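You operate a simulated robot arm through the tools that you are given. There is no shell and no other tool.

The job below is to be done with a simulated robot arm. You get a single attempt, and the scene is never put back.

TASK
Stow the buffing rag, pull out the stop knob, test the green polisher.
Fine: the rag goes in the buffing drawer first, drawer shut; start the polisher, then stop it. Where these are worked on the way, their far stop is far enough and under half their travel is too little: buffing drawer.
Where things are to end (x, y in the base frame): buffing rag within 60 mm of [950, 450].

Only the result counts: the job must be done as asked and must still hold three seconds after the hand-in. Knocking over, shifting, dropping, spilling or breaking anything else fails it.

THE ROBOT
A 7-joint arm with a two-finger parallel gripper, fixed in place. Base frame: the origin is at the foot of the arm, x ahead of it, y to its left, z up. Readings come in mm, degrees, newtons and seconds.
Its first joint turns from -166.0 to 166.0 degrees. Payload 4.4 kg.
The TCP is the grasp point between the finger pads, 23 mm short of the fingertips. In the tool frame z runs along the fingers and y along their closing line. Largest opening 94 mm; finger width 38, thickness 10; the body of the gripper, 54 by 96 mm, starts 39 mm behind the TCP.
Orientation is that of the tool frame in the base frame, as a unit quaternion [w, x, y, z]. With the fingers straight down and closing along the base's y, the tool's x points along the base's -x, its y along +y and its z along -z.

THE INTERFACE
- The arm moves only by the tool nudge_tool. Its argument "deltas" is a list of rows, each a list of 3 entries, a list of its own where there are three numbers: the shift along the tool's x, y, z in mm, then the turn, a rotation vector about the tool's x, y, z in degrees, then the opening, from 0 (shut) to 1 (fully open). In form: [[[x, y, z], [rx, ry, rz], hand], ...]. A call has 1 to 20 rows; each row is the pose to reach, as a shift and turn from the pose commanded when the call began, along the tool's axes at that moment. Rows are played at 5 a second. More than 50 mm and 8.6 degrees between two rows, or a gripper value outside its range, and nothing of the call is played. Where a pose cannot be reached the arm comes as near as it can. A force on the tool above 40 N (or 10 N above the force at the start of the call, whichever is more), or a blocked arm, ends the call early, and 0.2 s more pass. Each finger travels about 108 mm/s and halts on what it meets, pressing with about 29 N; the grip force reading is that of the motor and also rises with nothing between the fingers. The clock runs only during rows and for 0.2 s after the last one: add rows that repeat a pose to give the fingers time. It gives the time, the measured TCP pose, the force on the tool (base axes), the opening and the grip force at its end, in the units of the frame above (readings bear some noise), with the torque about the TCP (base axes, N m) and any sound that the robot's microphone picked up.
- Cameras (640 x 400 px; columns grow to the right, rows downward): "scene" is fixed at [223.3, 665.3, 1369.5]; the picture's right is [-0.79, -0.62, 0.00], its down [-0.33, 0.42, -0.85] and it looks along [0.52, -0.67, -0.53] (base axes); focal length 320 px, centre (320, 200). "wrist" rides on the gripper at [86, 16, -74] in the tool frame; the picture's right is [-0.18, 0.98, 0.00], its down [-0.58, -0.11, -0.81] and it looks along [-0.79, -0.15, 0.59] (tool axes); focal length 243 px, centre (320, 200). There is no depth. A picture from a camera that has moved, and an enlarged one, comes with that camera's place and axes in the base frame and with its lens. The place of the scene camera against the robot may be out by one fixed shift of up to 18 mm in any direction.
- capture(camera): a new picture of that camera. It takes no simulated time.
- inspect(camera, box): a new picture of the part [left, top, right, bottom] of that camera's present view, enlarged. It takes no simulated time.
- job_done(): hands the job in; it is judged then, once.

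Nothing tells you positions but the pictures and the camera data. Unless the task says otherwise, let go and move clear before handing in.

The tools are called after "Call:" as name(argument=value, ...) on one line, values as JSON. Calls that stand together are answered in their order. nudge_tool: Moves the arm, as the interface text tells. Its arguments: {"type":"object","properties":{"deltas":{"type":"array","items":{"type":"array"}}},"required":["deltas"]} The other tools are called the same way: capture (camera) takes a picture; inspect (camera, box) takes an enlarged picture of a part of a camera's view; job_done () hands the job in.

At the start:

```text
t: 0.0
position: [635.4, -18.9, 1181.0]
tcp_rot: [0.001, -0.001, 1.0, 0.0]
wrist_force: [-0.6, -0.4, -0.2]
wrist_torque: [-0.02, 0.02, -0.04]
grip_width: 94.1
gripper_force: 0.1
```

scene: 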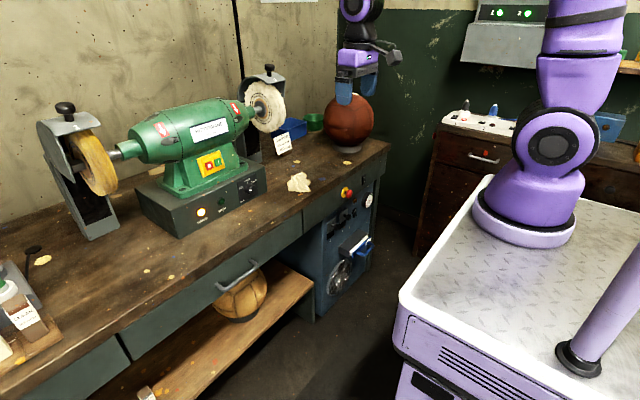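
wrist: 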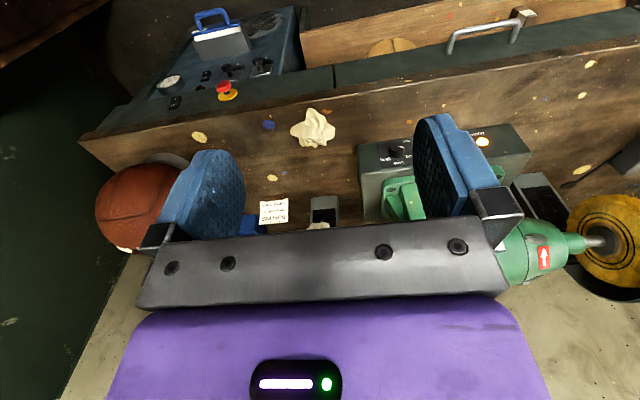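

I see a workbench with a green polisher, a cream rag near its right front edge, a red and yellow stop knob on the bench front, and a drawer with a bar handle. I'll look closer at each before moving.

Call:
inspect(camera="scene", box=[120, 80, 280, 240])

Call:
inspect(camera="scene", box=[260, 120, 400, 260])

Call:
inspect(camera="scene", box=[0, 220, 320, 400])

Call:
inspect(camera="scene", box=[240, 0, 420, 160])

Call:
inspect(camera="wrist", box=[80, 0, 320, 150])

Call:
inspect(camera="wrist", box=[320, 0, 640, 200])

```text
2.50 times, centred on (200, 160) of scene
camera zoom: at [223.3, 665.3, 1369.5], right [-0.79, -0.62, 0.0], down [-0.33, 0.42, -0.85], along [0.52, -0.67, -0.53], focal length 800 px, centre (620, 300)
```

zoom: 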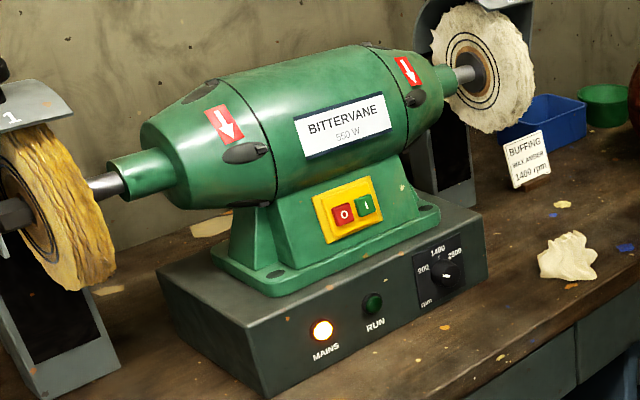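

```text
2.86 times, centred on (330, 190) of scene
camera zoom: at [223.3, 665.3, 1369.5], right [-0.79, -0.62, 0.0], down [-0.33, 0.42, -0.85], along [0.52, -0.67, -0.53], focal length 914 px, centre (291, 229)
```

zoom: 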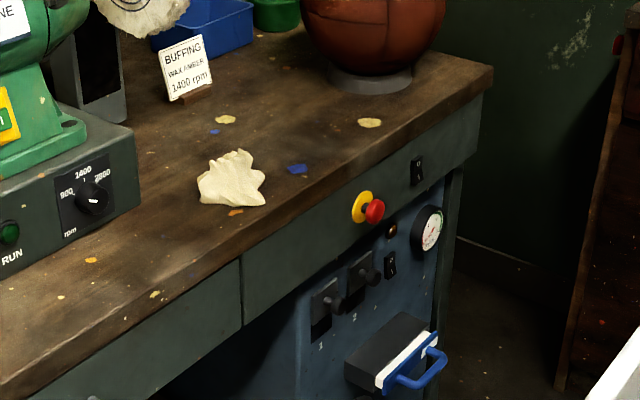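

```text
2.00 times, centred on (160, 310) of scene
camera zoom: at [223.3, 665.3, 1369.5], right [-0.79, -0.62, 0.0], down [-0.33, 0.42, -0.85], along [0.52, -0.67, -0.53], focal length 640 px, centre (640, -20)
```

zoom: 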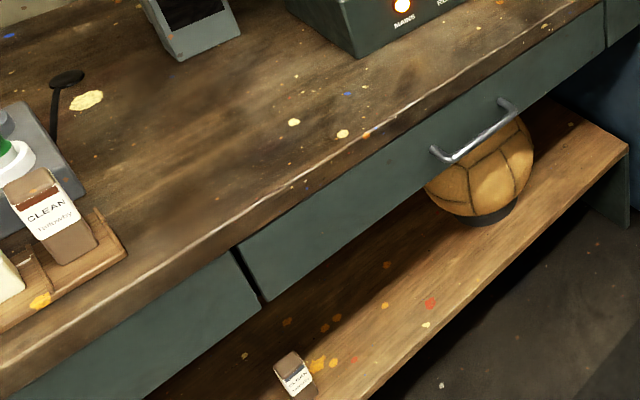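

```text
2.50 times, centred on (330, 80) of scene
camera zoom: at [223.3, 665.3, 1369.5], right [-0.79, -0.62, 0.0], down [-0.33, 0.42, -0.85], along [0.52, -0.67, -0.53], focal length 800 px, centre (295, 500)
```

zoom: 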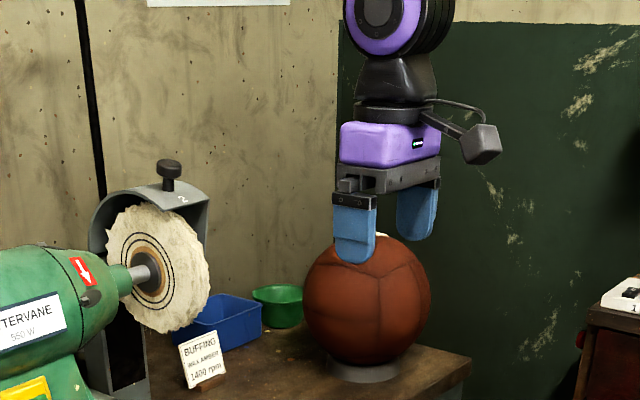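

```text
2.67 times, centred on (200, 75) of wrist
camera zoom: at [548.7, -3.3, 1255.6], right [0.18, 0.98, 0.0], down [0.58, -0.11, 0.81], along [0.79, -0.15, -0.59], focal length 647 px, centre (640, 533)
```

zoom: 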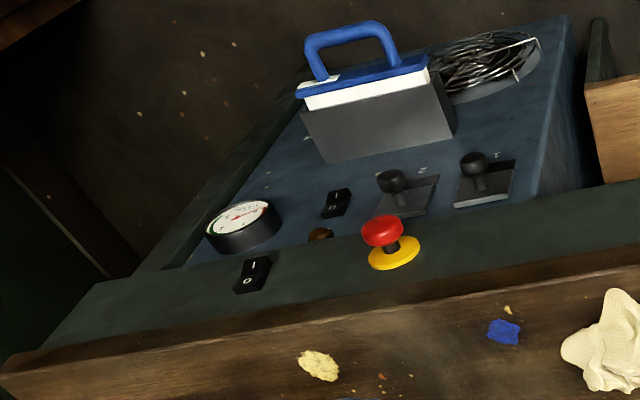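

```text
2.00 times, centred on (480, 100) of wrist
camera zoom: at [548.7, -3.3, 1255.6], right [0.18, 0.98, 0.0], down [0.58, -0.11, 0.81], along [0.79, -0.15, -0.59], focal length 485 px, centre (0, 400)
```

zoom: 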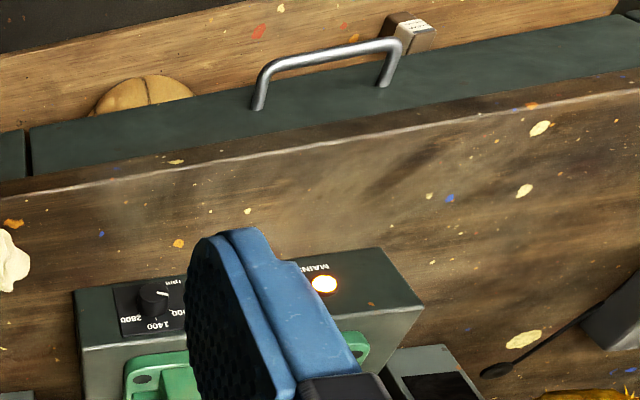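

The rag looks to be near (918, -90) on the bench top, the drawer handle near (803, 300, 665), the red stop knob near (825, -310, 645), and the polisher buttons around (1030, 180, 930). I'll shift the arm to the left at the current height to get a clear wrist view of the polisher and drawer.

Call:
nudge_tool(deltas=[[[-13, 44, 0], [0, 0, 0], 1], [[-26, 88, 0], [0, 0, 0], 1], [[-39, 132, 0], [0, 0, 0], 1], [[-52, 176, 0], [0, 0, 0], 1], [[-65, 220, 0], [0, 0, 0], 1], [[-65, 220, 0], [0, 0, 0], 1]])

```text
t: 1.4
position: [697.9, 202.0, 1179.9]
tcp_rot: [-0.001, 0.0, 1.0, 0.0]
wrist_force: [-0.4, -0.2, -1.4]
wrist_torque: [0.0, 0.01, 0.01]
grip_width: 94.4
gripper_force: 0.1
```

The arm moved to about (698, 202, 1180) as planned. Now I'll look with both cameras.

Call:
capture(camera="wrist")

Call:
inspect(camera="wrist", box=[200, 50, 440, 230])

Call:
inspect(camera="wrist", box=[0, 0, 320, 180])

Call:
capture(camera="scene")

```text
taken
camera wrist: at [612.6, 216.8, 1254.7], right [0.18, 0.98, 0.0], down [0.58, -0.11, 0.81], along [0.79, -0.15, -0.59], focal length 243 px, centre (320, 200)
```

wrist: 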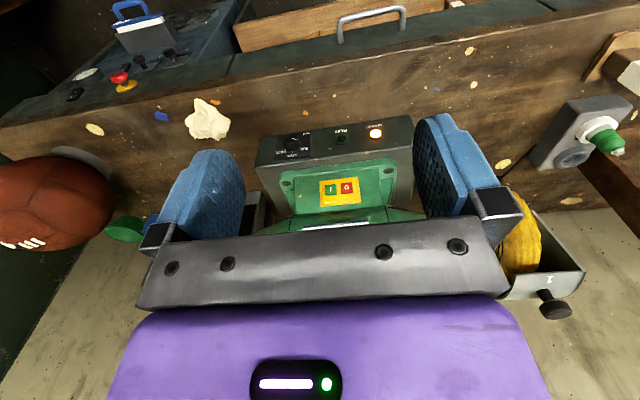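

```text
2.22 times, centred on (320, 140) of wrist
camera zoom: at [612.6, 216.8, 1254.7], right [0.18, 0.98, 0.0], down [0.58, -0.11, 0.81], along [0.79, -0.15, -0.59], focal length 539 px, centre (320, 333)
```

zoom: 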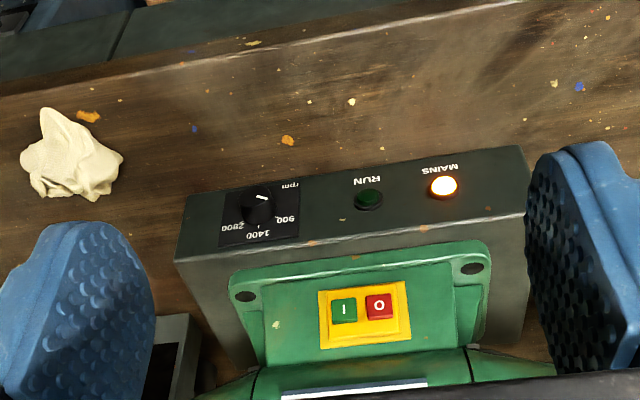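

```text
2.00 times, centred on (160, 90) of wrist
camera zoom: at [612.6, 216.8, 1254.7], right [0.18, 0.98, 0.0], down [0.58, -0.11, 0.81], along [0.79, -0.15, -0.59], focal length 485 px, centre (640, 420)
```

zoom: 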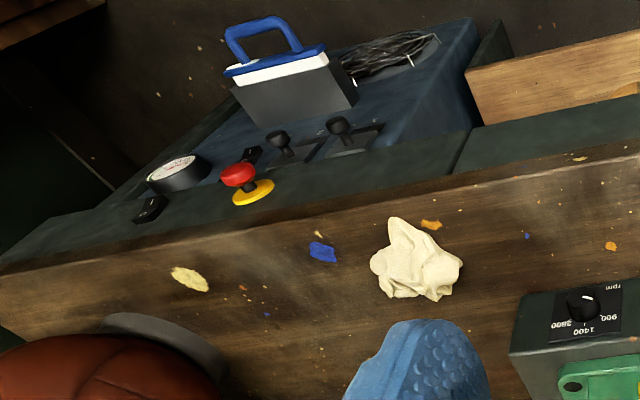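

```text
taken
```

scene: 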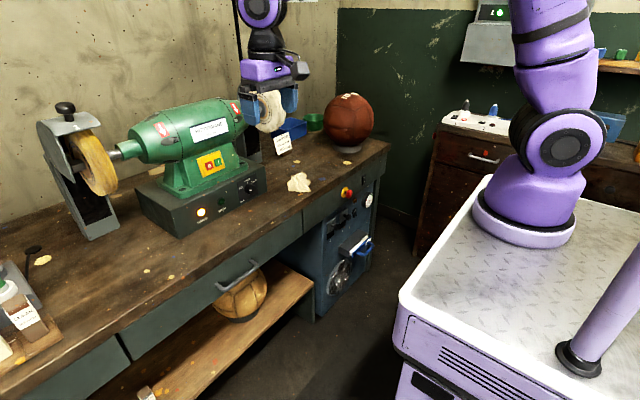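

Triangulating my two wrist views gives these positions:
- Bench top: z about 800, with its front edge at x about 830.
- Rag: about (886, -82).
- Handle bar: x about 791, y 223 to 342, z about 700.
- Stop knob head: about (804, -282, 705).
- Green button: about (970, 170, 967), with red at y about 200.

Next I'll turn the hand so it can grip the bar from the front. I'll yaw first while backing off in front of the bench.

Call:
nudge_tool(deltas=[[[9, 7, 15], [0, 0, -8.2], 0.6], [[18, 15, 30], [0, 0, -16.4], 0.6], [[27, 22, 45], [0, 0, -24.6], 0.6], [[36, 29, 60], [0, 0, -32.8], 0.6], [[45, 37, 75], [0, 0, -41], 0.6], [[54, 44, 90], [0, 0, -49.2], 0.6], [[63, 52, 105], [0, 0, -57.4], 0.6], [[72, 59, 120], [0, 0, -65.6], 0.6], [[81, 66, 135], [0, 0, -73.8], 0.6], [[90, 74, 150], [0, 0, -82], 0.6], [[98, 81, 165], [0, 0, -90], 0.6], [[98, 81, 165], [0, 0, -90], 0.6]])

```text
t: 4.0
position: [600.5, 282.0, 1016.6]
tcp_rot: [0.0, 0.708, -0.706, -0.001]
wrist_force: [0.3, 0.3, 0.4]
wrist_torque: [0.0, 0.0, 0.02]
grip_width: 56.6
gripper_force: 0.1
```

The yaw is done and the hand is at (600, 282, 1017), fingers down and closing along x. Now I'll pitch the fingers forward while descending in front of the drawer, still short of the handle.

Call:
nudge_tool(deltas=[[[0, -4, 23], [8.2, 0, 0], 0.6], [[0, -8, 46], [16.4, 0, 0], 0.6], [[0, -12, 69], [24.6, 0, 0], 0.6], [[0, -16, 92], [32.8, 0, 0], 0.6], [[0, -20, 115], [41, 0, 0], 0.6], [[0, -24, 138], [49.2, 0, 0], 0.6], [[0, -28, 161], [57.4, 0, 0], 0.6], [[0, -32, 184], [65.6, 0, 0], 0.6], [[0, -36, 207], [73.8, 0, 0], 0.6], [[0, -40, 230], [82, 0, 0], 0.6], [[0, -44, 253], [90, 0, 0], 0.6], [[0, -44, 253], [90, 0, 0], 0.6]])

```text
t: 6.2
position: [702.2, 244.6, 813.0]
tcp_rot: [0.423, -0.475, 0.628, -0.448]
wrist_force: [-0.6, 0.4, 0.1]
wrist_torque: [-0.03, 0.02, -0.01]
grip_width: 56.5
gripper_force: 0.0
out of reach, approached as far as the arm can: row 10
stopped in row 10: the arm was blocked; the commanded pose is now the measured one
```

The arm stopped early near (702, 245, 813) with the fingers pointing forward and about 14° down, so it seems to be at a joint limit. I'll check its posture before deciding.

Call:
capture(camera="scene")

Call:
capture(camera="wrist")

```text
taken
```

scene: 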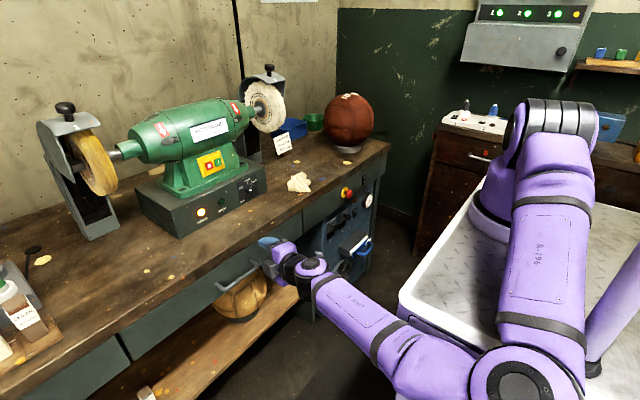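

```text
taken
camera wrist: at [612.7, 174.0, 806.1], right [-0.18, 0.32, -0.93], down [-0.64, 0.68, 0.36], along [0.75, 0.66, 0.08], focal length 243 px, centre (320, 200)
```

wrist: 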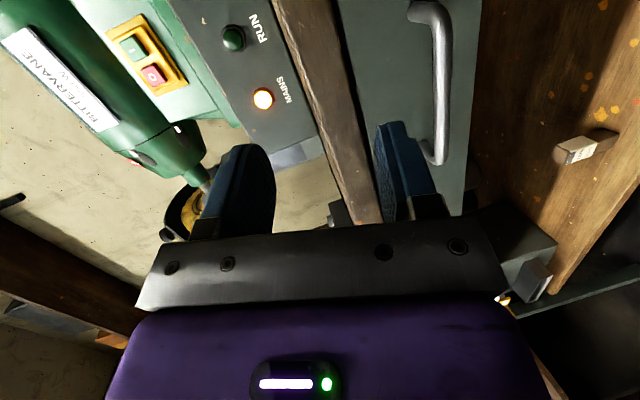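

The elbow has swung out to the left, but the hand faces the handle, which I see just ahead and below. I'll try a translation toward the front of the bar, keeping this orientation.

Call:
nudge_tool(deltas=[[[-8, 26, 12], [0, 0, 0], 0.6], [[-16, 52, 23], [0, 0, 0], 0.6], [[-23, 78, 35], [0, 0, 0], 0.6], [[-31, 104, 47], [0, 0, 0], 0.6], [[-31, 104, 47], [0, 0, 0], 0.6]])

```text
t: 7.0
position: [706.9, 307.7, 781.4]
tcp_rot: [0.435, -0.457, 0.663, -0.402]
wrist_force: [0.0, -0.1, -0.6]
wrist_torque: [-0.01, 0.0, 0.01]
grip_width: 56.4
gripper_force: 0.2
out of reach, approached as far as the arm can: row 3
stopped in row 3: the arm was blocked; the commanded pose is now the measured one
```

The move was blocked again around (707, 308, 781), so this arm posture is wrong for the grip. I'll look at the posture and then back out upward.

Call:
capture(camera="scene")

```text
taken
```

scene: 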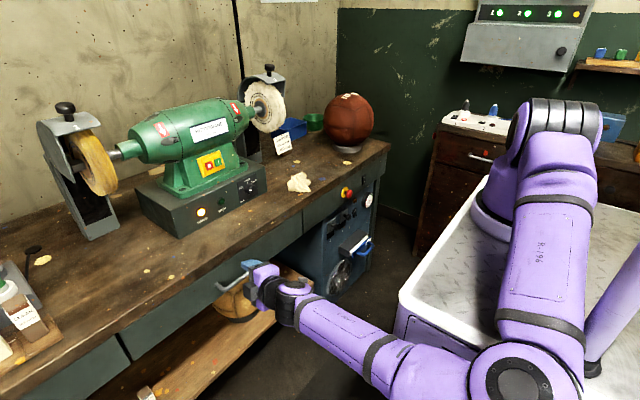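

The elbow is folded out to the left and the wrist is at its limit, so a fully horizontal grip won't work here. A hand tilted about 35° from vertical, with a narrow opening, should still clear the bench edge and straddle the bar, so I'll first back up to the upright pose.

Call:
nudge_tool(deltas=[[[0, -20, -17], [-7.3, 0.3, -1.8], 0.6], [[-1, -40, -33], [-14.6, 0.6, -3.6], 0.6], [[-1, -59, -50], [-21.9, 0.9, -5.4], 0.6], [[-1, -79, -67], [-29.2, 1.2, -7.2], 0.6], [[-2, -99, -84], [-36.5, 1.5, -9], 0.6], [[-2, -119, -100], [-43.8, 1.7, -10.8], 0.6], [[-3, -138, -117], [-51.1, 2.0, -12.6], 0.6], [[-3, -158, -134], [-58.4, 2.3, -14.4], 0.6], [[-3, -178, -151], [-65.7, 2.6, -16.2], 0.6], [[-4, -198, -167], [-73, 2.9, -18], 0.6], [[-4, -198, -167], [-73, 2.9, -18], 0.6]])

Call:
capture(camera="scene")

```text
t: 9.4
position: [592.3, 282.6, 1019.1]
tcp_rot: [-0.001, 0.71, -0.704, 0.001]
wrist_force: [-0.6, 1.1, -1.2]
wrist_torque: [0.0, -0.01, -0.01]
grip_width: 56.3
gripper_force: 0.0
```

```text
taken
```

scene: 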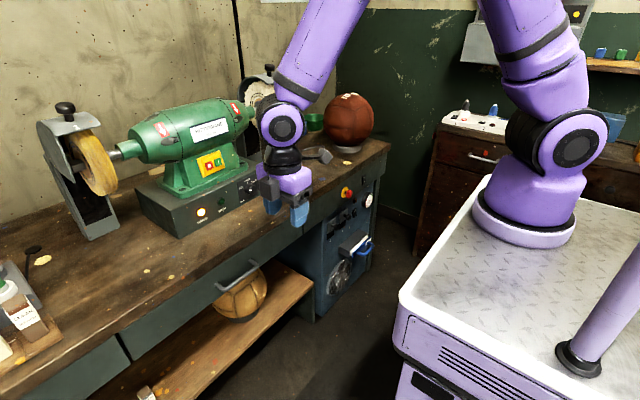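

The arm is upright again at (592, 283, 1019). Now I'll tilt the fingers 35° forward and come down to a standoff above and in front of the handle, then look again.

Call:
nudge_tool(deltas=[[[0, -18, 28], [5.83, 0, 0], 0.35], [[0, -36, 56], [11.67, 0, 0], 0.35], [[0, -54, 84], [17.5, 0, 0], 0.35], [[0, -72, 113], [23.33, 0, 0], 0.35], [[0, -90, 141], [29.17, 0, 0], 0.35], [[0, -108, 169], [35, 0, 0], 0.35], [[0, -108, 169], [35, 0, 0], 0.35]])

Call:
capture(camera="scene")

Call:
capture(camera="wrist")

```text
t: 11.0
position: [700.9, 282.5, 849.1]
tcp_rot: [-0.215, 0.676, -0.671, 0.213]
wrist_force: [-0.4, 0.6, 0.0]
wrist_torque: [0.03, 0.02, -0.03]
grip_width: 32.9
gripper_force: 0.0
```

```text
taken
```

scene: 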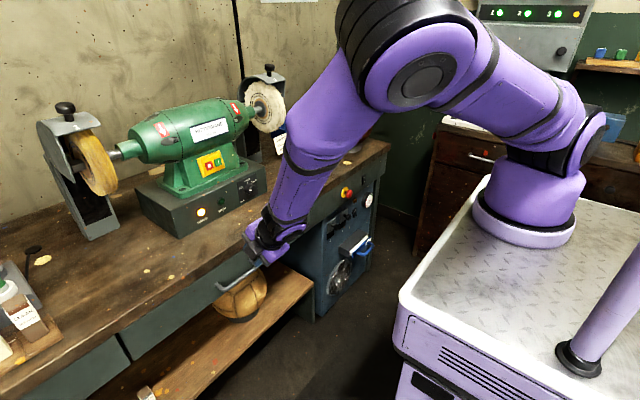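

```text
taken
camera wrist: at [646.4, 196.2, 900.0], right [-0.8, 0.18, -0.57], down [-0.38, 0.58, 0.72], along [0.46, 0.8, -0.4], focal length 243 px, centre (320, 200)
```

wrist: 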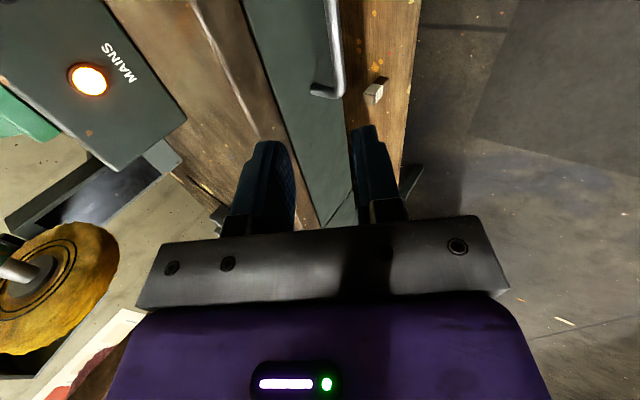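

The arm is in a good elbow-up posture at (701, 282, 849), and the handle's far end appears where I predicted. I'll zoom in on it to refine the bar position.

Call:
inspect(camera="wrist", box=[240, 0, 440, 125])

Call:
inspect(camera="scene", box=[180, 220, 340, 320])

```text
3.20 times, centred on (340, 62) of wrist
camera zoom: at [646.4, 196.2, 900.0], right [-0.8, 0.18, -0.57], down [-0.38, 0.58, 0.72], along [0.46, 0.8, -0.4], focal length 776 px, centre (256, 640)
```

zoom: 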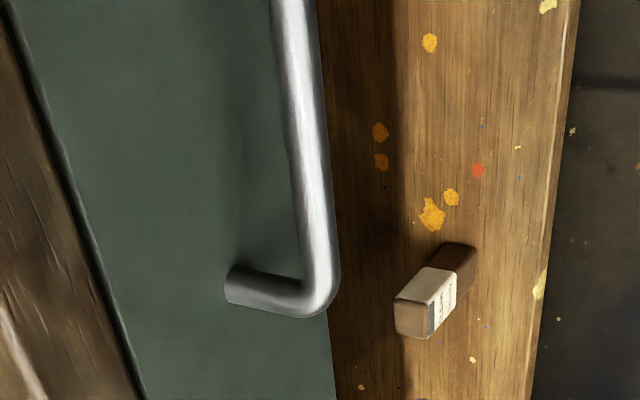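

```text
4.00 times, centred on (260, 270) of scene
camera zoom: at [223.3, 665.3, 1369.5], right [-0.79, -0.62, 0.0], down [-0.33, 0.42, -0.85], along [0.52, -0.67, -0.53], focal length 1279 px, centre (560, -80)
```

zoom: 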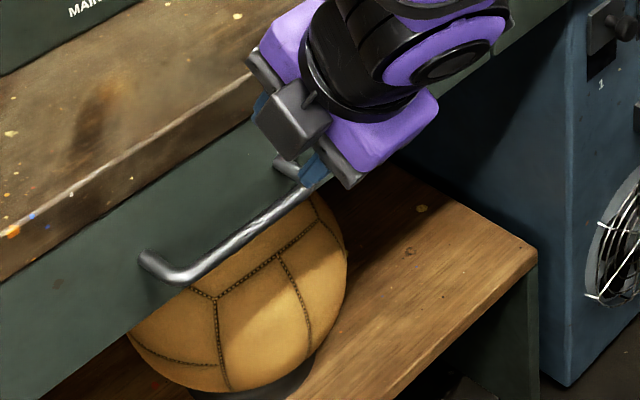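

The close-up confirms the bar at about x 791, z 700, with the drawer front at x about 831. I'll go down along the finger direction to straddle the bar and check before closing.

Call:
nudge_tool(deltas=[[[0, 6, 48], [0, 0, 0], 0.35], [[-0.5, 11.7, 96], [0, 0, 0], 0.35], [[-0.5, 11.7, 120], [0, 0, 0], 0.35], [[-0.5, 11.7, 144], [0, 0, 0], 0.35], [[-0.5, 11.7, 166], [0, 0, 0], 0.35], [[-0.5, 11.7, 166], [0, 0, 0], 0.35]])

Call:
capture(camera="wrist")

Call:
inspect(camera="scene", box=[180, 220, 340, 320])

```text
t: 12.4
position: [787.8, 285.2, 705.6]
tcp_rot: [-0.214, 0.676, -0.672, 0.213]
wrist_force: [0.1, 0.0, 0.6]
wrist_torque: [0.01, 0.02, 0.01]
grip_width: 33.0
gripper_force: 0.1
```

```text
taken
camera wrist: at [733.0, 197.7, 757.4], right [-0.8, 0.18, -0.57], down [-0.38, 0.58, 0.72], along [0.46, 0.8, -0.4], focal length 243 px, centre (320, 200)
```

wrist: 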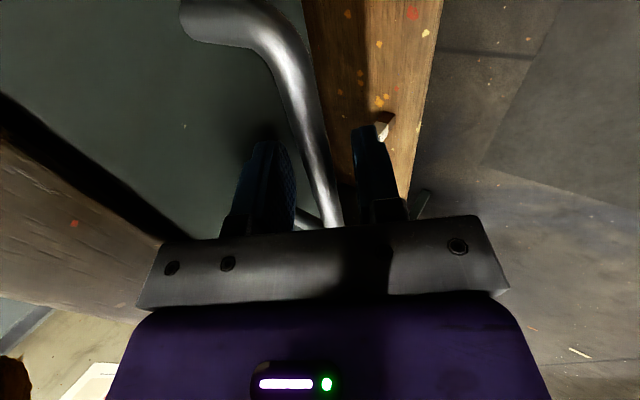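

```text
4.00 times, centred on (260, 270) of scene
camera zoom: at [223.3, 665.3, 1369.5], right [-0.79, -0.62, 0.0], down [-0.33, 0.42, -0.85], along [0.52, -0.67, -0.53], focal length 1279 px, centre (560, -80)
```

zoom: 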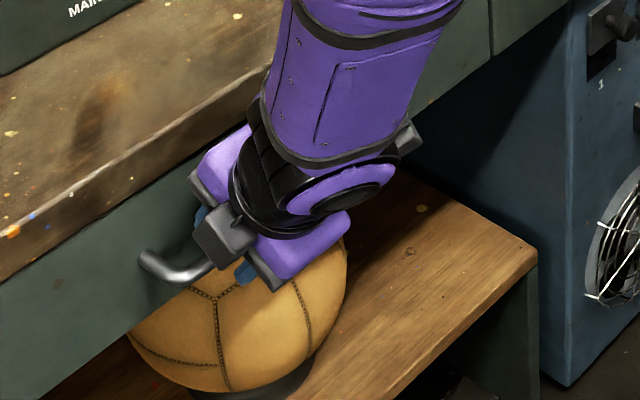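

The bar now runs between the two fingers, with no contact force. I'll close on it.

Call:
nudge_tool(deltas=[[[0, 0, 0], [0, 0, 0], 0], [[0, 0, 0], [0, 0, 0], 0], [[0, 0, 0], [0, 0, 0], 0]])

```text
t: 13.2
position: [786.9, 285.0, 706.2]
tcp_rot: [-0.213, 0.677, -0.671, 0.214]
wrist_force: [-6.0, -0.7, -6.9]
wrist_torque: [0.14, -0.02, 0.69]
grip_width: 11.6
gripper_force: 44.9
```

The grip holds the bar (11.6 mm wide). Now I'll pull the drawer straight out toward the robot in small steps.

Call:
nudge_tool(deltas=[[[0, 8.2, -5.7], [0, 0, 0], 0], [[0, 20.5, -14.3], [0, 0, 0], 0], [[0, 36.9, -25.8], [0, 0, 0], 0], [[0, 53.2, -37.3], [0, 0, 0], 0], [[0, 69.6, -48.8], [0, 0, 0], 0], [[0, 86, -60.2], [0, 0, 0], 0], [[0, 98.3, -68.8], [0, 0, 0], 0], [[0, 98.3, -68.8], [0, 0, 0], 0]])

Call:
capture(camera="scene")

```text
t: 15.0
position: [667.3, 284.9, 704.8]
tcp_rot: [-0.214, 0.677, -0.672, 0.213]
wrist_force: [-0.6, 1.7, -23.0]
wrist_torque: [-1.03, -0.04, -0.06]
grip_width: 11.6
gripper_force: 44.8
```

```text
taken
```

scene: 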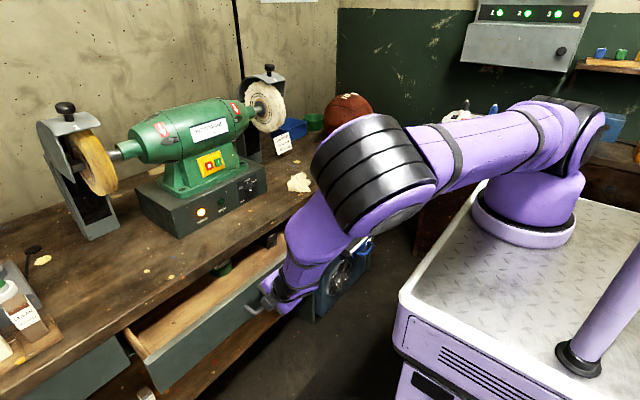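

The drawer is open about 120 mm and sliding freely. I'll keep pulling, easing down slightly to relieve the vertical load.

Call:
nudge_tool(deltas=[[[0, 13.3, -6.7], [0, 0, 0], 0], [[0, 30.4, -18.2], [0, 0, 0], 0], [[0, 46.8, -29.6], [0, 0, 0], 0], [[0, 63.1, -41.1], [0, 0, 0], 0], [[0, 79.5, -52.6], [0, 0, 0], 0], [[0, 95.9, -64.1], [0, 0, 0], 0], [[0, 100, -66.9], [0, 0, 0], 0], [[0, 100, -66.9], [0, 0, 0], 0]])

Call:
capture(camera="scene")

Call:
capture(camera="wrist")

```text
t: 15.8
position: [612.2, 285.4, 705.6]
tcp_rot: [-0.216, 0.676, -0.671, 0.215]
wrist_force: [1.2, -1.8, 7.1]
wrist_torque: [-0.77, -0.11, 0.65]
grip_width: 11.9
gripper_force: 45.2
stopped in row 4: the force on the tool passed its limit at 42 N (the readings are from after the stop); the commanded pose is now the measured one
```

```text
taken
```

scene: 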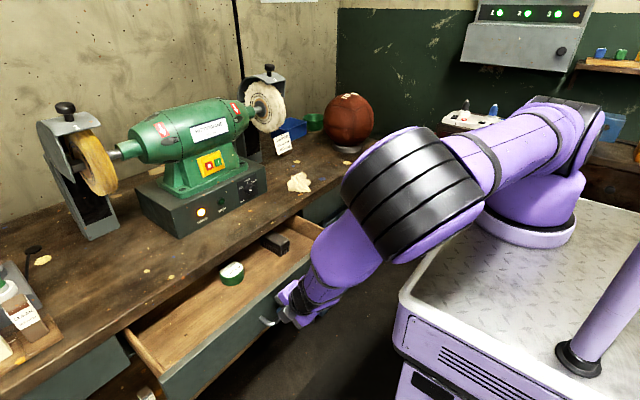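

```text
taken
camera wrist: at [556.8, 197.4, 756.5], right [-0.8, 0.18, -0.57], down [-0.38, 0.58, 0.72], along [0.46, 0.8, -0.39], focal length 243 px, centre (320, 200)
```

wrist: 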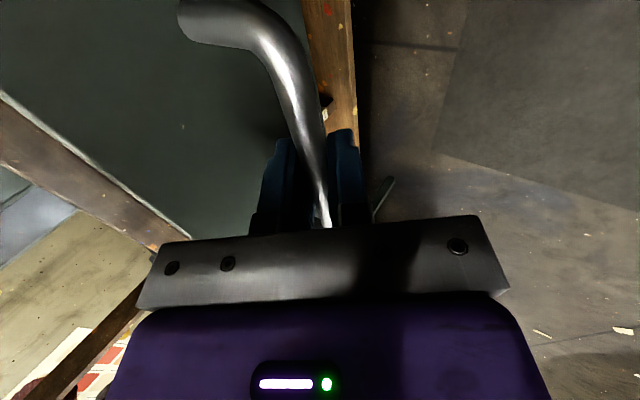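

The pull hit a force limit at x about 612, so the drawer is open roughly 175 mm, which may be its far stop. I can see a green roll and a dark block inside, and I'll try one gentle further pull to confirm the stop.

Call:
nudge_tool(deltas=[[[0, 4.1, -2.9], [0, 0, 0], 0], [[0, 8.2, -5.7], [0, 0, 0], 0], [[0, 12.3, -8.6], [0, 0, 0], 0], [[0, 16.4, -11.5], [0, 0, 0], 0], [[0, 20.5, -14.3], [0, 0, 0], 0]])

```text
t: 17.1
position: [585.8, 284.3, 704.4]
tcp_rot: [-0.218, 0.675, -0.672, 0.213]
wrist_force: [0.5, 0.4, 32.5]
wrist_torque: [-0.8, -0.04, 0.85]
grip_width: 11.9
gripper_force: 45.2
```

It slid another 26 mm, so that was not the stop, just vertical binding. I'll continue pulling with a slight upward correction.

Call:
nudge_tool(deltas=[[[0, 8, -9.4], [0, 0, 0], 0], [[0, 17.2, -17.2], [0, 0, 0], 0], [[0, 27, -24.2], [0, 0, 0], 0], [[0, 36.8, -31.1], [0, 0, 0], 0], [[0, 46.5, -38.1], [0, 0, 0], 0]])

Call:
capture(camera="scene")

```text
t: 17.8
position: [554.6, 284.9, 706.3]
tcp_rot: [-0.213, 0.677, -0.671, 0.212]
wrist_force: [0.5, 5.0, -13.2]
wrist_torque: [-0.78, 0.04, -0.38]
grip_width: 11.5
gripper_force: 45.0
stopped in row 3: the force on the tool passed its limit at 43 N (the readings are from after the stop); the commanded pose is now the measured one
```

```text
taken
```

scene: 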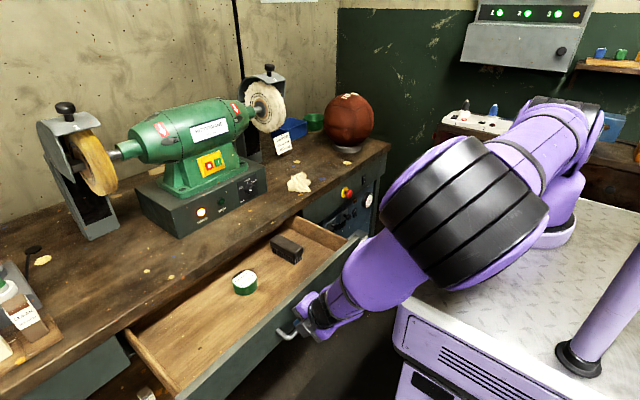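

The drawer is now open about 232 mm and the drop spot inside it is clear. I'll try one more gentle pull to find its far stop.

Call:
nudge_tool(deltas=[[[0, 4.1, -2.9], [0, 0, 0], 0], [[0, 8.2, -5.7], [0, 0, 0], 0], [[0, 12.3, -8.6], [0, 0, 0], 0], [[0, 16.4, -11.5], [0, 0, 0], 0], [[0, 20.5, -14.3], [0, 0, 0], 0]])

```text
t: 19.0
position: [529.1, 284.2, 705.4]
tcp_rot: [-0.214, 0.678, -0.671, 0.212]
wrist_force: [-0.6, 9.2, -26.9]
wrist_torque: [-0.06, -0.02, 0.19]
grip_width: 11.5
gripper_force: 45.1
```

It moved another 25 mm without reaching a stop. I'll continue gently, easing down slightly.

Call:
nudge_tool(deltas=[[[0, 5.8, -0.4], [0, 0, 0], 0], [[0, 9.9, -3.2], [0, 0, 0], 0], [[0, 14, -6.1], [0, 0, 0], 0], [[0, 18.1, -9], [0, 0, 0], 0], [[0, 22.2, -11.8], [0, 0, 0], 0], [[0, 26.3, -14.7], [0, 0, 0], 0]])

Call:
capture(camera="scene")

```text
t: 20.4
position: [523.1, 285.0, 704.9]
tcp_rot: [0.22, -0.669, 0.676, -0.218]
wrist_force: [0.8, -17.6, -15.5]
wrist_torque: [-0.21, 0.07, 2.1]
grip_width: 12.2
gripper_force: 45.0
```

```text
taken
```

scene: 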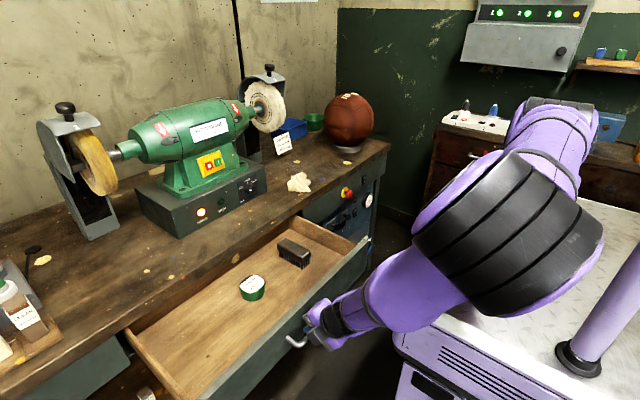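

The drawer stopped following at x about 523, roughly 264 mm open, so this is likely its far stop. I'll relax the pull back to the measured pose and then open the fingers.

Call:
nudge_tool(deltas=[[[0, -8, 5.6], [0, 0, 0], 0], [[0, -16, 11.2], [0, 0, 0], 0], [[0, -16, 11.2], [0, 0, 0], 0]])

```text
t: 20.8
position: [523.1, 285.0, 706.6]
tcp_rot: [0.22, -0.67, 0.674, -0.219]
wrist_force: [1.9, -16.4, -31.9]
wrist_torque: [-1.68, -0.07, 0.93]
grip_width: 12.1
gripper_force: 45.6
stopped in row 1: the force on the tool passed its limit at 42 N (the readings are from after the stop); the commanded pose is now the measured one
```

The commanded pose now matches the measured one. I'll open the fingers just enough to release the bar.

Call:
nudge_tool(deltas=[[[0, 0, 0], [0, 0, 0], 0.35], [[0, 0, 0], [0, 0, 0], 0.35], [[0, 0, 0], [0, 0, 0], 0.35]])

Call:
capture(camera="wrist")

```text
t: 21.6
position: [522.8, 287.3, 707.9]
tcp_rot: [0.223, -0.669, 0.674, -0.218]
wrist_force: [0.0, -0.3, 0.6]
wrist_torque: [0.02, -0.02, 0.06]
grip_width: 32.9
gripper_force: 0.0
```

```text
taken
camera wrist: at [466.6, 200.0, 757.1], right [-0.79, 0.19, -0.58], down [-0.39, 0.58, 0.72], along [0.47, 0.79, -0.38], focal length 243 px, centre (320, 200)
```

wrist: 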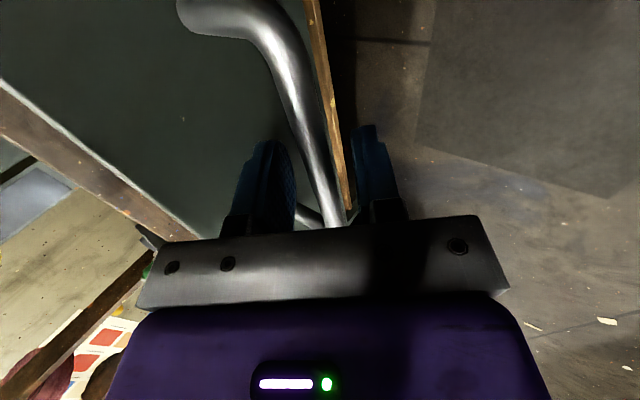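

The bar is released with no load. I'll back off along the fingers and rise above the drawer.

Call:
nudge_tool(deltas=[[[0, 0, -20], [0, 0, 0], 0.35], [[0, 0, -45], [0, 0, 0], 0.35], [[0, 0, -70], [0, 0, 0], 0.35], [[0, -25, -105], [0, 0, 0], 0.35], [[0, -50, -140], [0, 0, 0], 0.35], [[0, -75, -175], [0, 0, 0], 0.35], [[0, -100, -210], [0, 0, 0], 0.35], [[0, -125, -245], [0, 0, 0], 0.35], [[0, -125, -245], [0, 0, 0], 0.35]])

Call:
capture(camera="scene")

```text
t: 23.5
position: [529.3, 232.1, 968.8]
tcp_rot: [0.194, -0.618, 0.718, -0.255]
wrist_force: [-0.4, -0.2, 0.6]
wrist_torque: [0.03, 0.01, 0.01]
grip_width: 32.8
gripper_force: 0.1
stopped in row 9: the arm was blocked; the commanded pose is now the measured one
```

```text
taken
```

scene: 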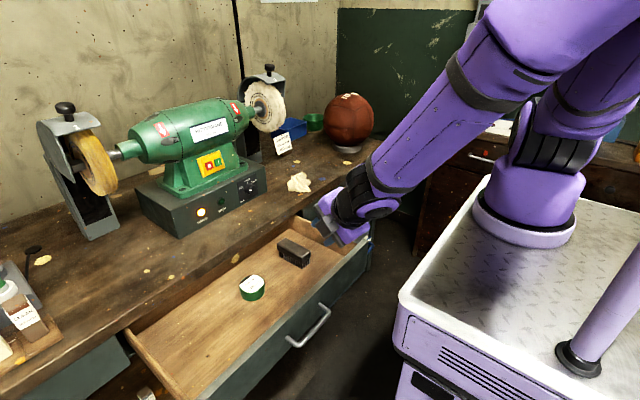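

The drawer stays open and the hand is clear at (529, 232, 969). Next I'll turn the fingers back to straight down with the original yaw and move toward a point above the rag side.

Call:
nudge_tool(deltas=[[[21.2, -15.3, 1], [-2.69, 2.05, 6.53], 0.5], [[42.4, -30.6, 2], [-5.38, 4.1, 13.05], 0.6], [[63.6, -45.9, 3], [-8.08, 6.15, 19.58], 0.7], [[84.8, -61.2, 4], [-10.77, 8.2, 26.1], 0.8], [[106, -76.5, 5], [-13.46, 10.25, 32.6], 0.9], [[127.2, -91.8, 6], [-16.15, 12.3, 39.15], 1], [[148.4, -107.1, 7], [-18.84, 14.35, 45.7], 1], [[169.6, -122.4, 8], [-21.5, 16.4, 52.2], 1], [[190.8, -137.7, 9], [-24.2, 18.45, 58.7], 1], [[212, -153, 10], [-26.9, 20.5, 65.3], 1], [[233.2, -168.3, 11], [-29.6, 22.55, 71.8], 1], [[254.5, -183.7, 12], [-32.3, 24.6, 78.3], 1], [[254.5, -183.7, 12], [-32.3, 24.6, 78.3], 1]])

Call:
capture(camera="wrist")

Call:
capture(camera="scene")

```text
t: 26.3
position: [640.0, -37.0, 1079.3]
tcp_rot: [-0.003, -0.002, 1.0, 0.008]
wrist_force: [0.4, 0.6, 0.6]
wrist_torque: [-0.01, -0.01, 0.0]
grip_width: 93.9
gripper_force: 0.0
```

```text
taken
camera wrist: at [553.6, -23.2, 1154.3], right [0.18, 0.98, 0.01], down [0.59, -0.12, 0.8], along [0.79, -0.14, -0.6], focal length 243 px, centre (320, 200)
```

wrist: 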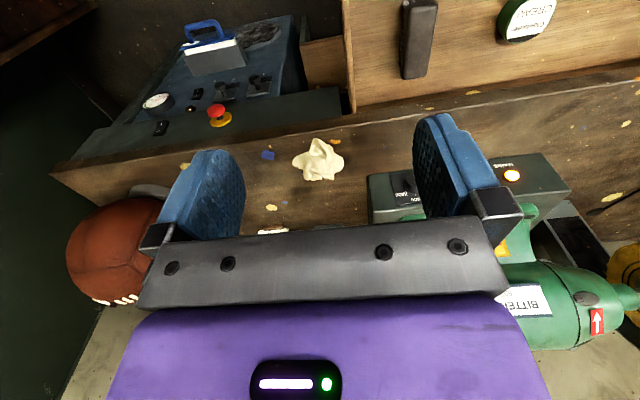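

```text
taken
```

scene: 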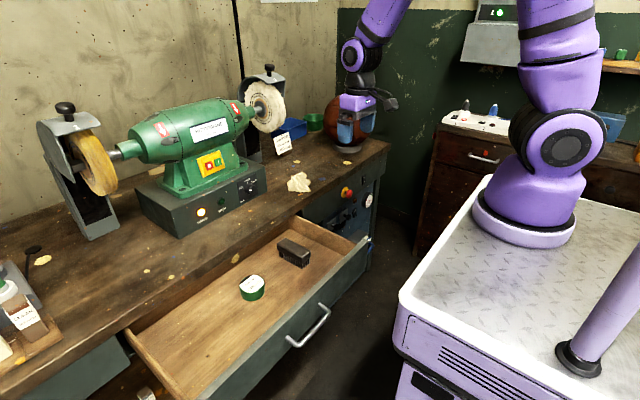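

The hand is upright at (640, -37, 1079) and the open drawer holds a tin and a brush. I'll zoom on the rag to choose the grasp.

Call:
inspect(camera="wrist", box=[250, 110, 410, 210])

Call:
inspect(camera="scene", box=[260, 150, 340, 200])

Call:
inspect(camera="scene", box=[120, 210, 380, 400])

```text
4.00 times, centred on (330, 160) of wrist
camera zoom: at [553.6, -23.2, 1154.3], right [0.18, 0.98, 0.01], down [0.59, -0.12, 0.8], along [0.79, -0.14, -0.6], focal length 970 px, centre (280, 360)
```

zoom: 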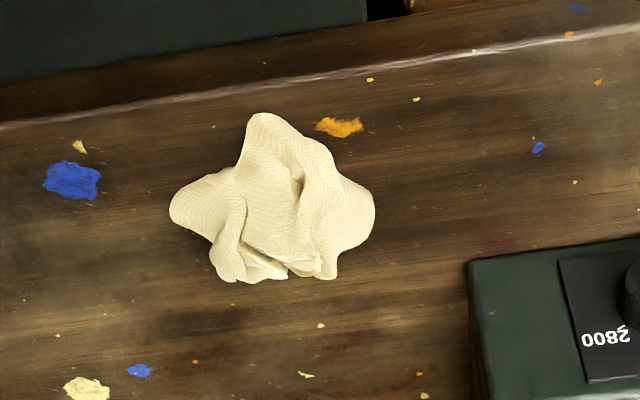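

```text
8.00 times, centred on (300, 175) of scene
camera zoom: at [223.3, 665.3, 1369.5], right [-0.79, -0.62, 0.0], down [-0.33, 0.42, -0.85], along [0.52, -0.67, -0.53], focal length 2558 px, centre (480, 400)
```

zoom: 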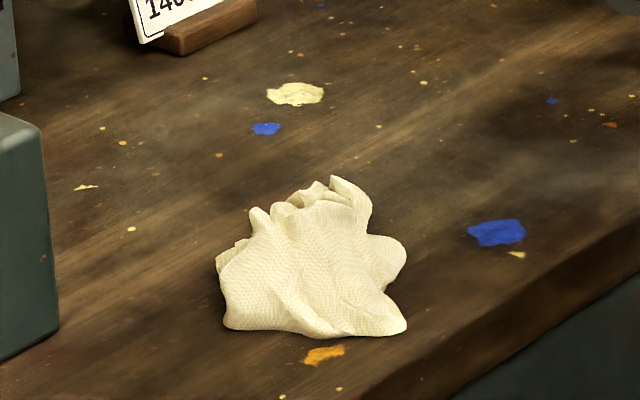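

```text
2.11 times, centred on (250, 305) of scene
camera zoom: at [223.3, 665.3, 1369.5], right [-0.79, -0.62, 0.0], down [-0.33, 0.42, -0.85], along [0.52, -0.67, -0.53], focal length 673 px, centre (467, -21)
```

zoom: 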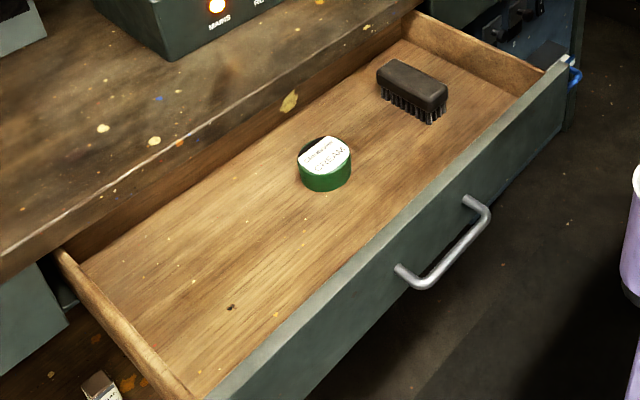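

The rag is about 100 mm wide in y but only about 80 mm deep in x, so I'll grip it with the fingers closing along x. I'll yaw back by 90° while approaching at a safe height.

Call:
nudge_tool(deltas=[[[-7.3, -4.3, 7.2], [0.09, 0.04, -8.16], 1], [[-14.5, -8.5, 14.4], [0.18, 0.08, -16.3], 1], [[-21.8, -12.8, 21.5], [0.27, 0.12, -24.5], 1], [[-29.1, -17.1, 28.7], [0.36, 0.17, -32.7], 1], [[-36.4, -21.4, 35.9], [0.45, 0.21, -40.8], 1], [[-43.6, -25.6, 43.1], [0.54, 0.25, -49], 1], [[-50.9, -29.9, 50.3], [0.63, 0.29, -57.1], 1], [[-58.2, -34.2, 57.5], [0.72, 0.33, -65.3], 1], [[-65.5, -38.5, 64.6], [0.81, 0.38, -73.5], 1], [[-72.7, -42.7, 71.8], [0.9, 0.42, -81.6], 1], [[-80, -47, 79], [1, 0.46, -89.8], 1], [[-80, -47, 79], [1, 0.46, -89.8], 1]])

Call:
capture(camera="wrist")

Call:
capture(camera="scene")

```text
t: 28.9
position: [719.0, -81.8, 998.5]
tcp_rot: [0.001, 0.709, -0.705, 0.002]
wrist_force: [-0.3, -0.4, 0.8]
wrist_torque: [0.03, 0.01, 0.01]
grip_width: 93.8
gripper_force: 0.0
```

```text
taken
camera wrist: at [704.0, -168.4, 1073.8], right [-0.98, 0.18, 0.0], down [0.11, 0.58, 0.8], along [0.15, 0.79, -0.59], focal length 243 px, centre (320, 200)
```

wrist: 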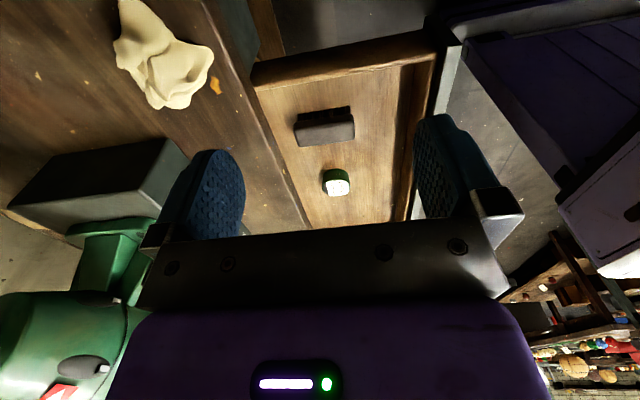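

```text
taken
```

scene: 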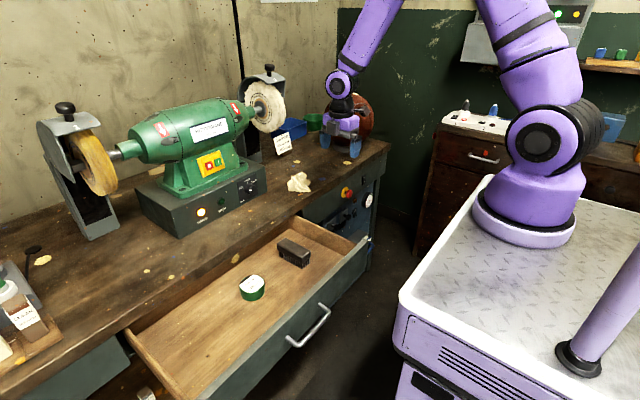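

The rag shows in this view at about (881, -84), matching my earlier estimate. I'll zoom in for its outline.

Call:
inspect(camera="wrist", box=[70, 0, 262, 120])

```text
3.33 times, centred on (166, 60) of wrist
camera zoom: at [704.0, -168.4, 1073.8], right [-0.98, 0.18, 0.0], down [0.11, 0.58, 0.8], along [0.15, 0.79, -0.59], focal length 809 px, centre (833, 667)
```

zoom: 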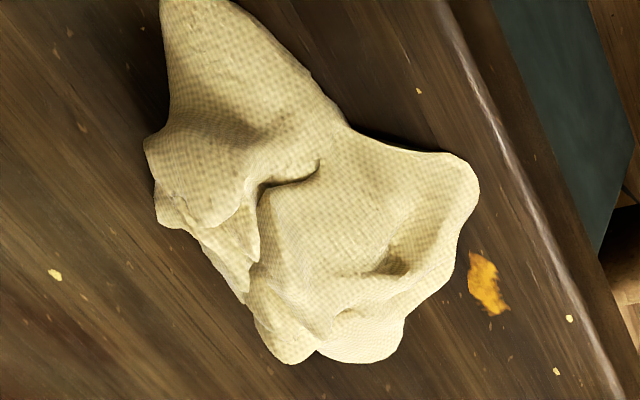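

The rag is taller than I thought, about 55 mm in the middle with thin lobes spreading about 100 mm, so I'll grip its upper body closing along y instead. I'll also tilt the hand back 20° to keep the wrist clear of the buffing wheel above, turning as I approach.

Call:
nudge_tool(deltas=[[[0.2, -6.8, 1.5], [1.31, -1.31, 7.42], 1], [[0.4, -13.5, 3.1], [2.62, -2.62, 14.83], 1], [[0.5, -20.3, 4.6], [3.93, -3.93, 22.25], 1], [[0.7, -27, 6.2], [5.23, -5.23, 29.67], 1], [[0.9, -33.8, 7.7], [6.54, -6.54, 37.1], 1], [[1.1, -40.5, 9.3], [7.85, -7.85, 44.5], 1], [[1.3, -47.3, 10.8], [9.16, -9.16, 51.9], 1], [[1.5, -54, 12.3], [10.47, -10.47, 59.3], 1], [[1.7, -60.8, 13.9], [11.78, -11.78, 66.75], 1], [[1.8, -67.5, 15.4], [13.08, -13.08, 74.2], 1], [[2, -74.3, 17], [14.4, -14.4, 81.6], 1], [[2.2, -81, 18.5], [15.7, -15.7, 89], 1], [[2.2, -81, 18.5], [15.7, -15.7, 89], 1]])

Call:
capture(camera="wrist")

Call:
capture(camera="scene")

```text
t: 31.7
position: [800.3, -86.0, 980.6]
tcp_rot: [0.175, -0.001, 0.984, -0.002]
wrist_force: [-0.2, -0.1, -0.4]
wrist_torque: [-0.02, -0.04, -0.04]
grip_width: 94.0
gripper_force: 0.2
```

```text
taken
camera wrist: at [694.0, -69.0, 1020.4], right [0.17, 0.98, 0.06], down [0.27, -0.11, 0.96], along [0.95, -0.15, -0.28], focal length 243 px, centre (320, 200)
```

wrist: 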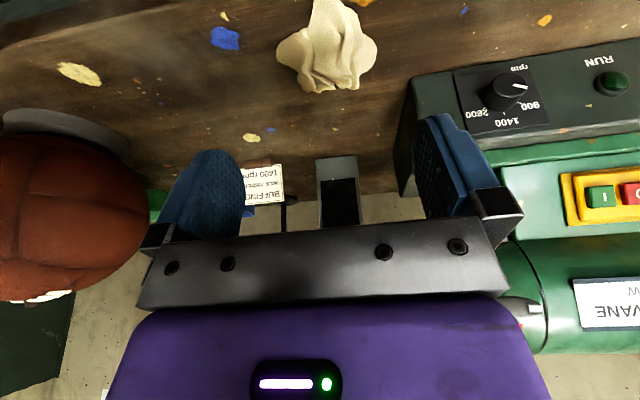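

```text
taken
```

scene: 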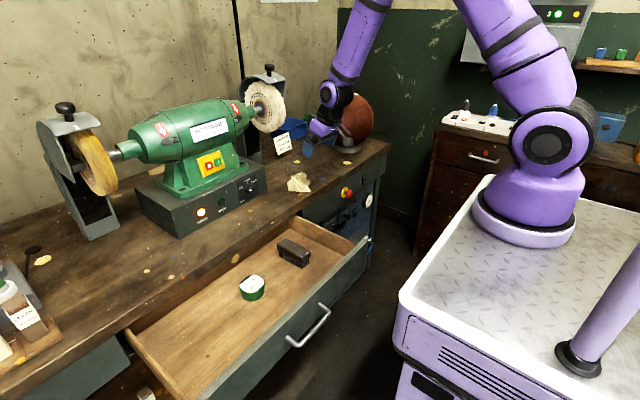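

The hand is tilted back at (800, -86, 981) with a good oblique view of the rag. I'll zoom in on it to fix the grasp height and centre.

Call:
inspect(camera="wrist", box=[240, 0, 416, 110])

```text
3.64 times, centred on (328, 55) of wrist
camera zoom: at [694.0, -69.0, 1020.4], right [0.17, 0.98, 0.06], down [0.27, -0.11, 0.96], along [0.95, -0.15, -0.28], focal length 882 px, centre (291, 727)
```

zoom: 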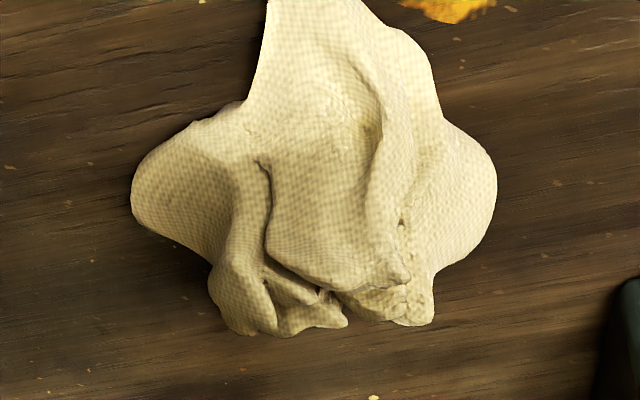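

From this view, the rag's narrowest width (about 80 mm) is across a line turned roughly 28° from y. I'll yaw the hand 28° and move to a point just above the rag along the approach line, then check.

Call:
nudge_tool(deltas=[[[-9.1, -2.6, 20], [-2.4, 0, -6.6], 1], [[-18.2, -5.2, 40], [-4.8, 0, -13.2], 1], [[-27.3, -7.9, 60], [-7.2, 0, -19.7], 1], [[-36.4, -10.5, 80.3], [-9.58, 0, -26.3], 1], [[-36.4, -10.5, 80.3], [-9.58, 0, -26.3], 1]])

Call:
capture(camera="wrist")

Call:
inspect(camera="scene", box=[230, 70, 390, 210])

```text
t: 32.9
position: [862.5, -96.4, 919.5]
tcp_rot: [0.169, -0.24, 0.955, 0.041]
wrist_force: [0.7, 0.1, 0.2]
wrist_torque: [0.03, -0.03, 0.01]
grip_width: 94.0
gripper_force: 0.0
```

```text
taken
camera wrist: at [760.3, -132.2, 958.5], right [-0.31, 0.95, 0.06], down [0.29, 0.03, 0.96], along [0.91, 0.32, -0.28], focal length 243 px, centre (320, 200)
```

wrist: 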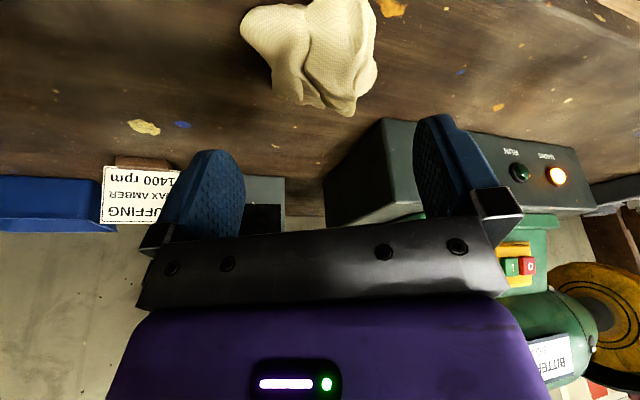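

```text
2.86 times, centred on (310, 140) of scene
camera zoom: at [223.3, 665.3, 1369.5], right [-0.79, -0.62, 0.0], down [-0.33, 0.42, -0.85], along [0.52, -0.67, -0.53], focal length 914 px, centre (349, 371)
```

zoom: 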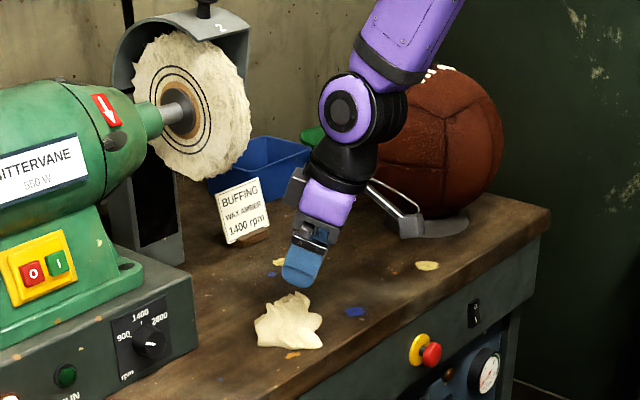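

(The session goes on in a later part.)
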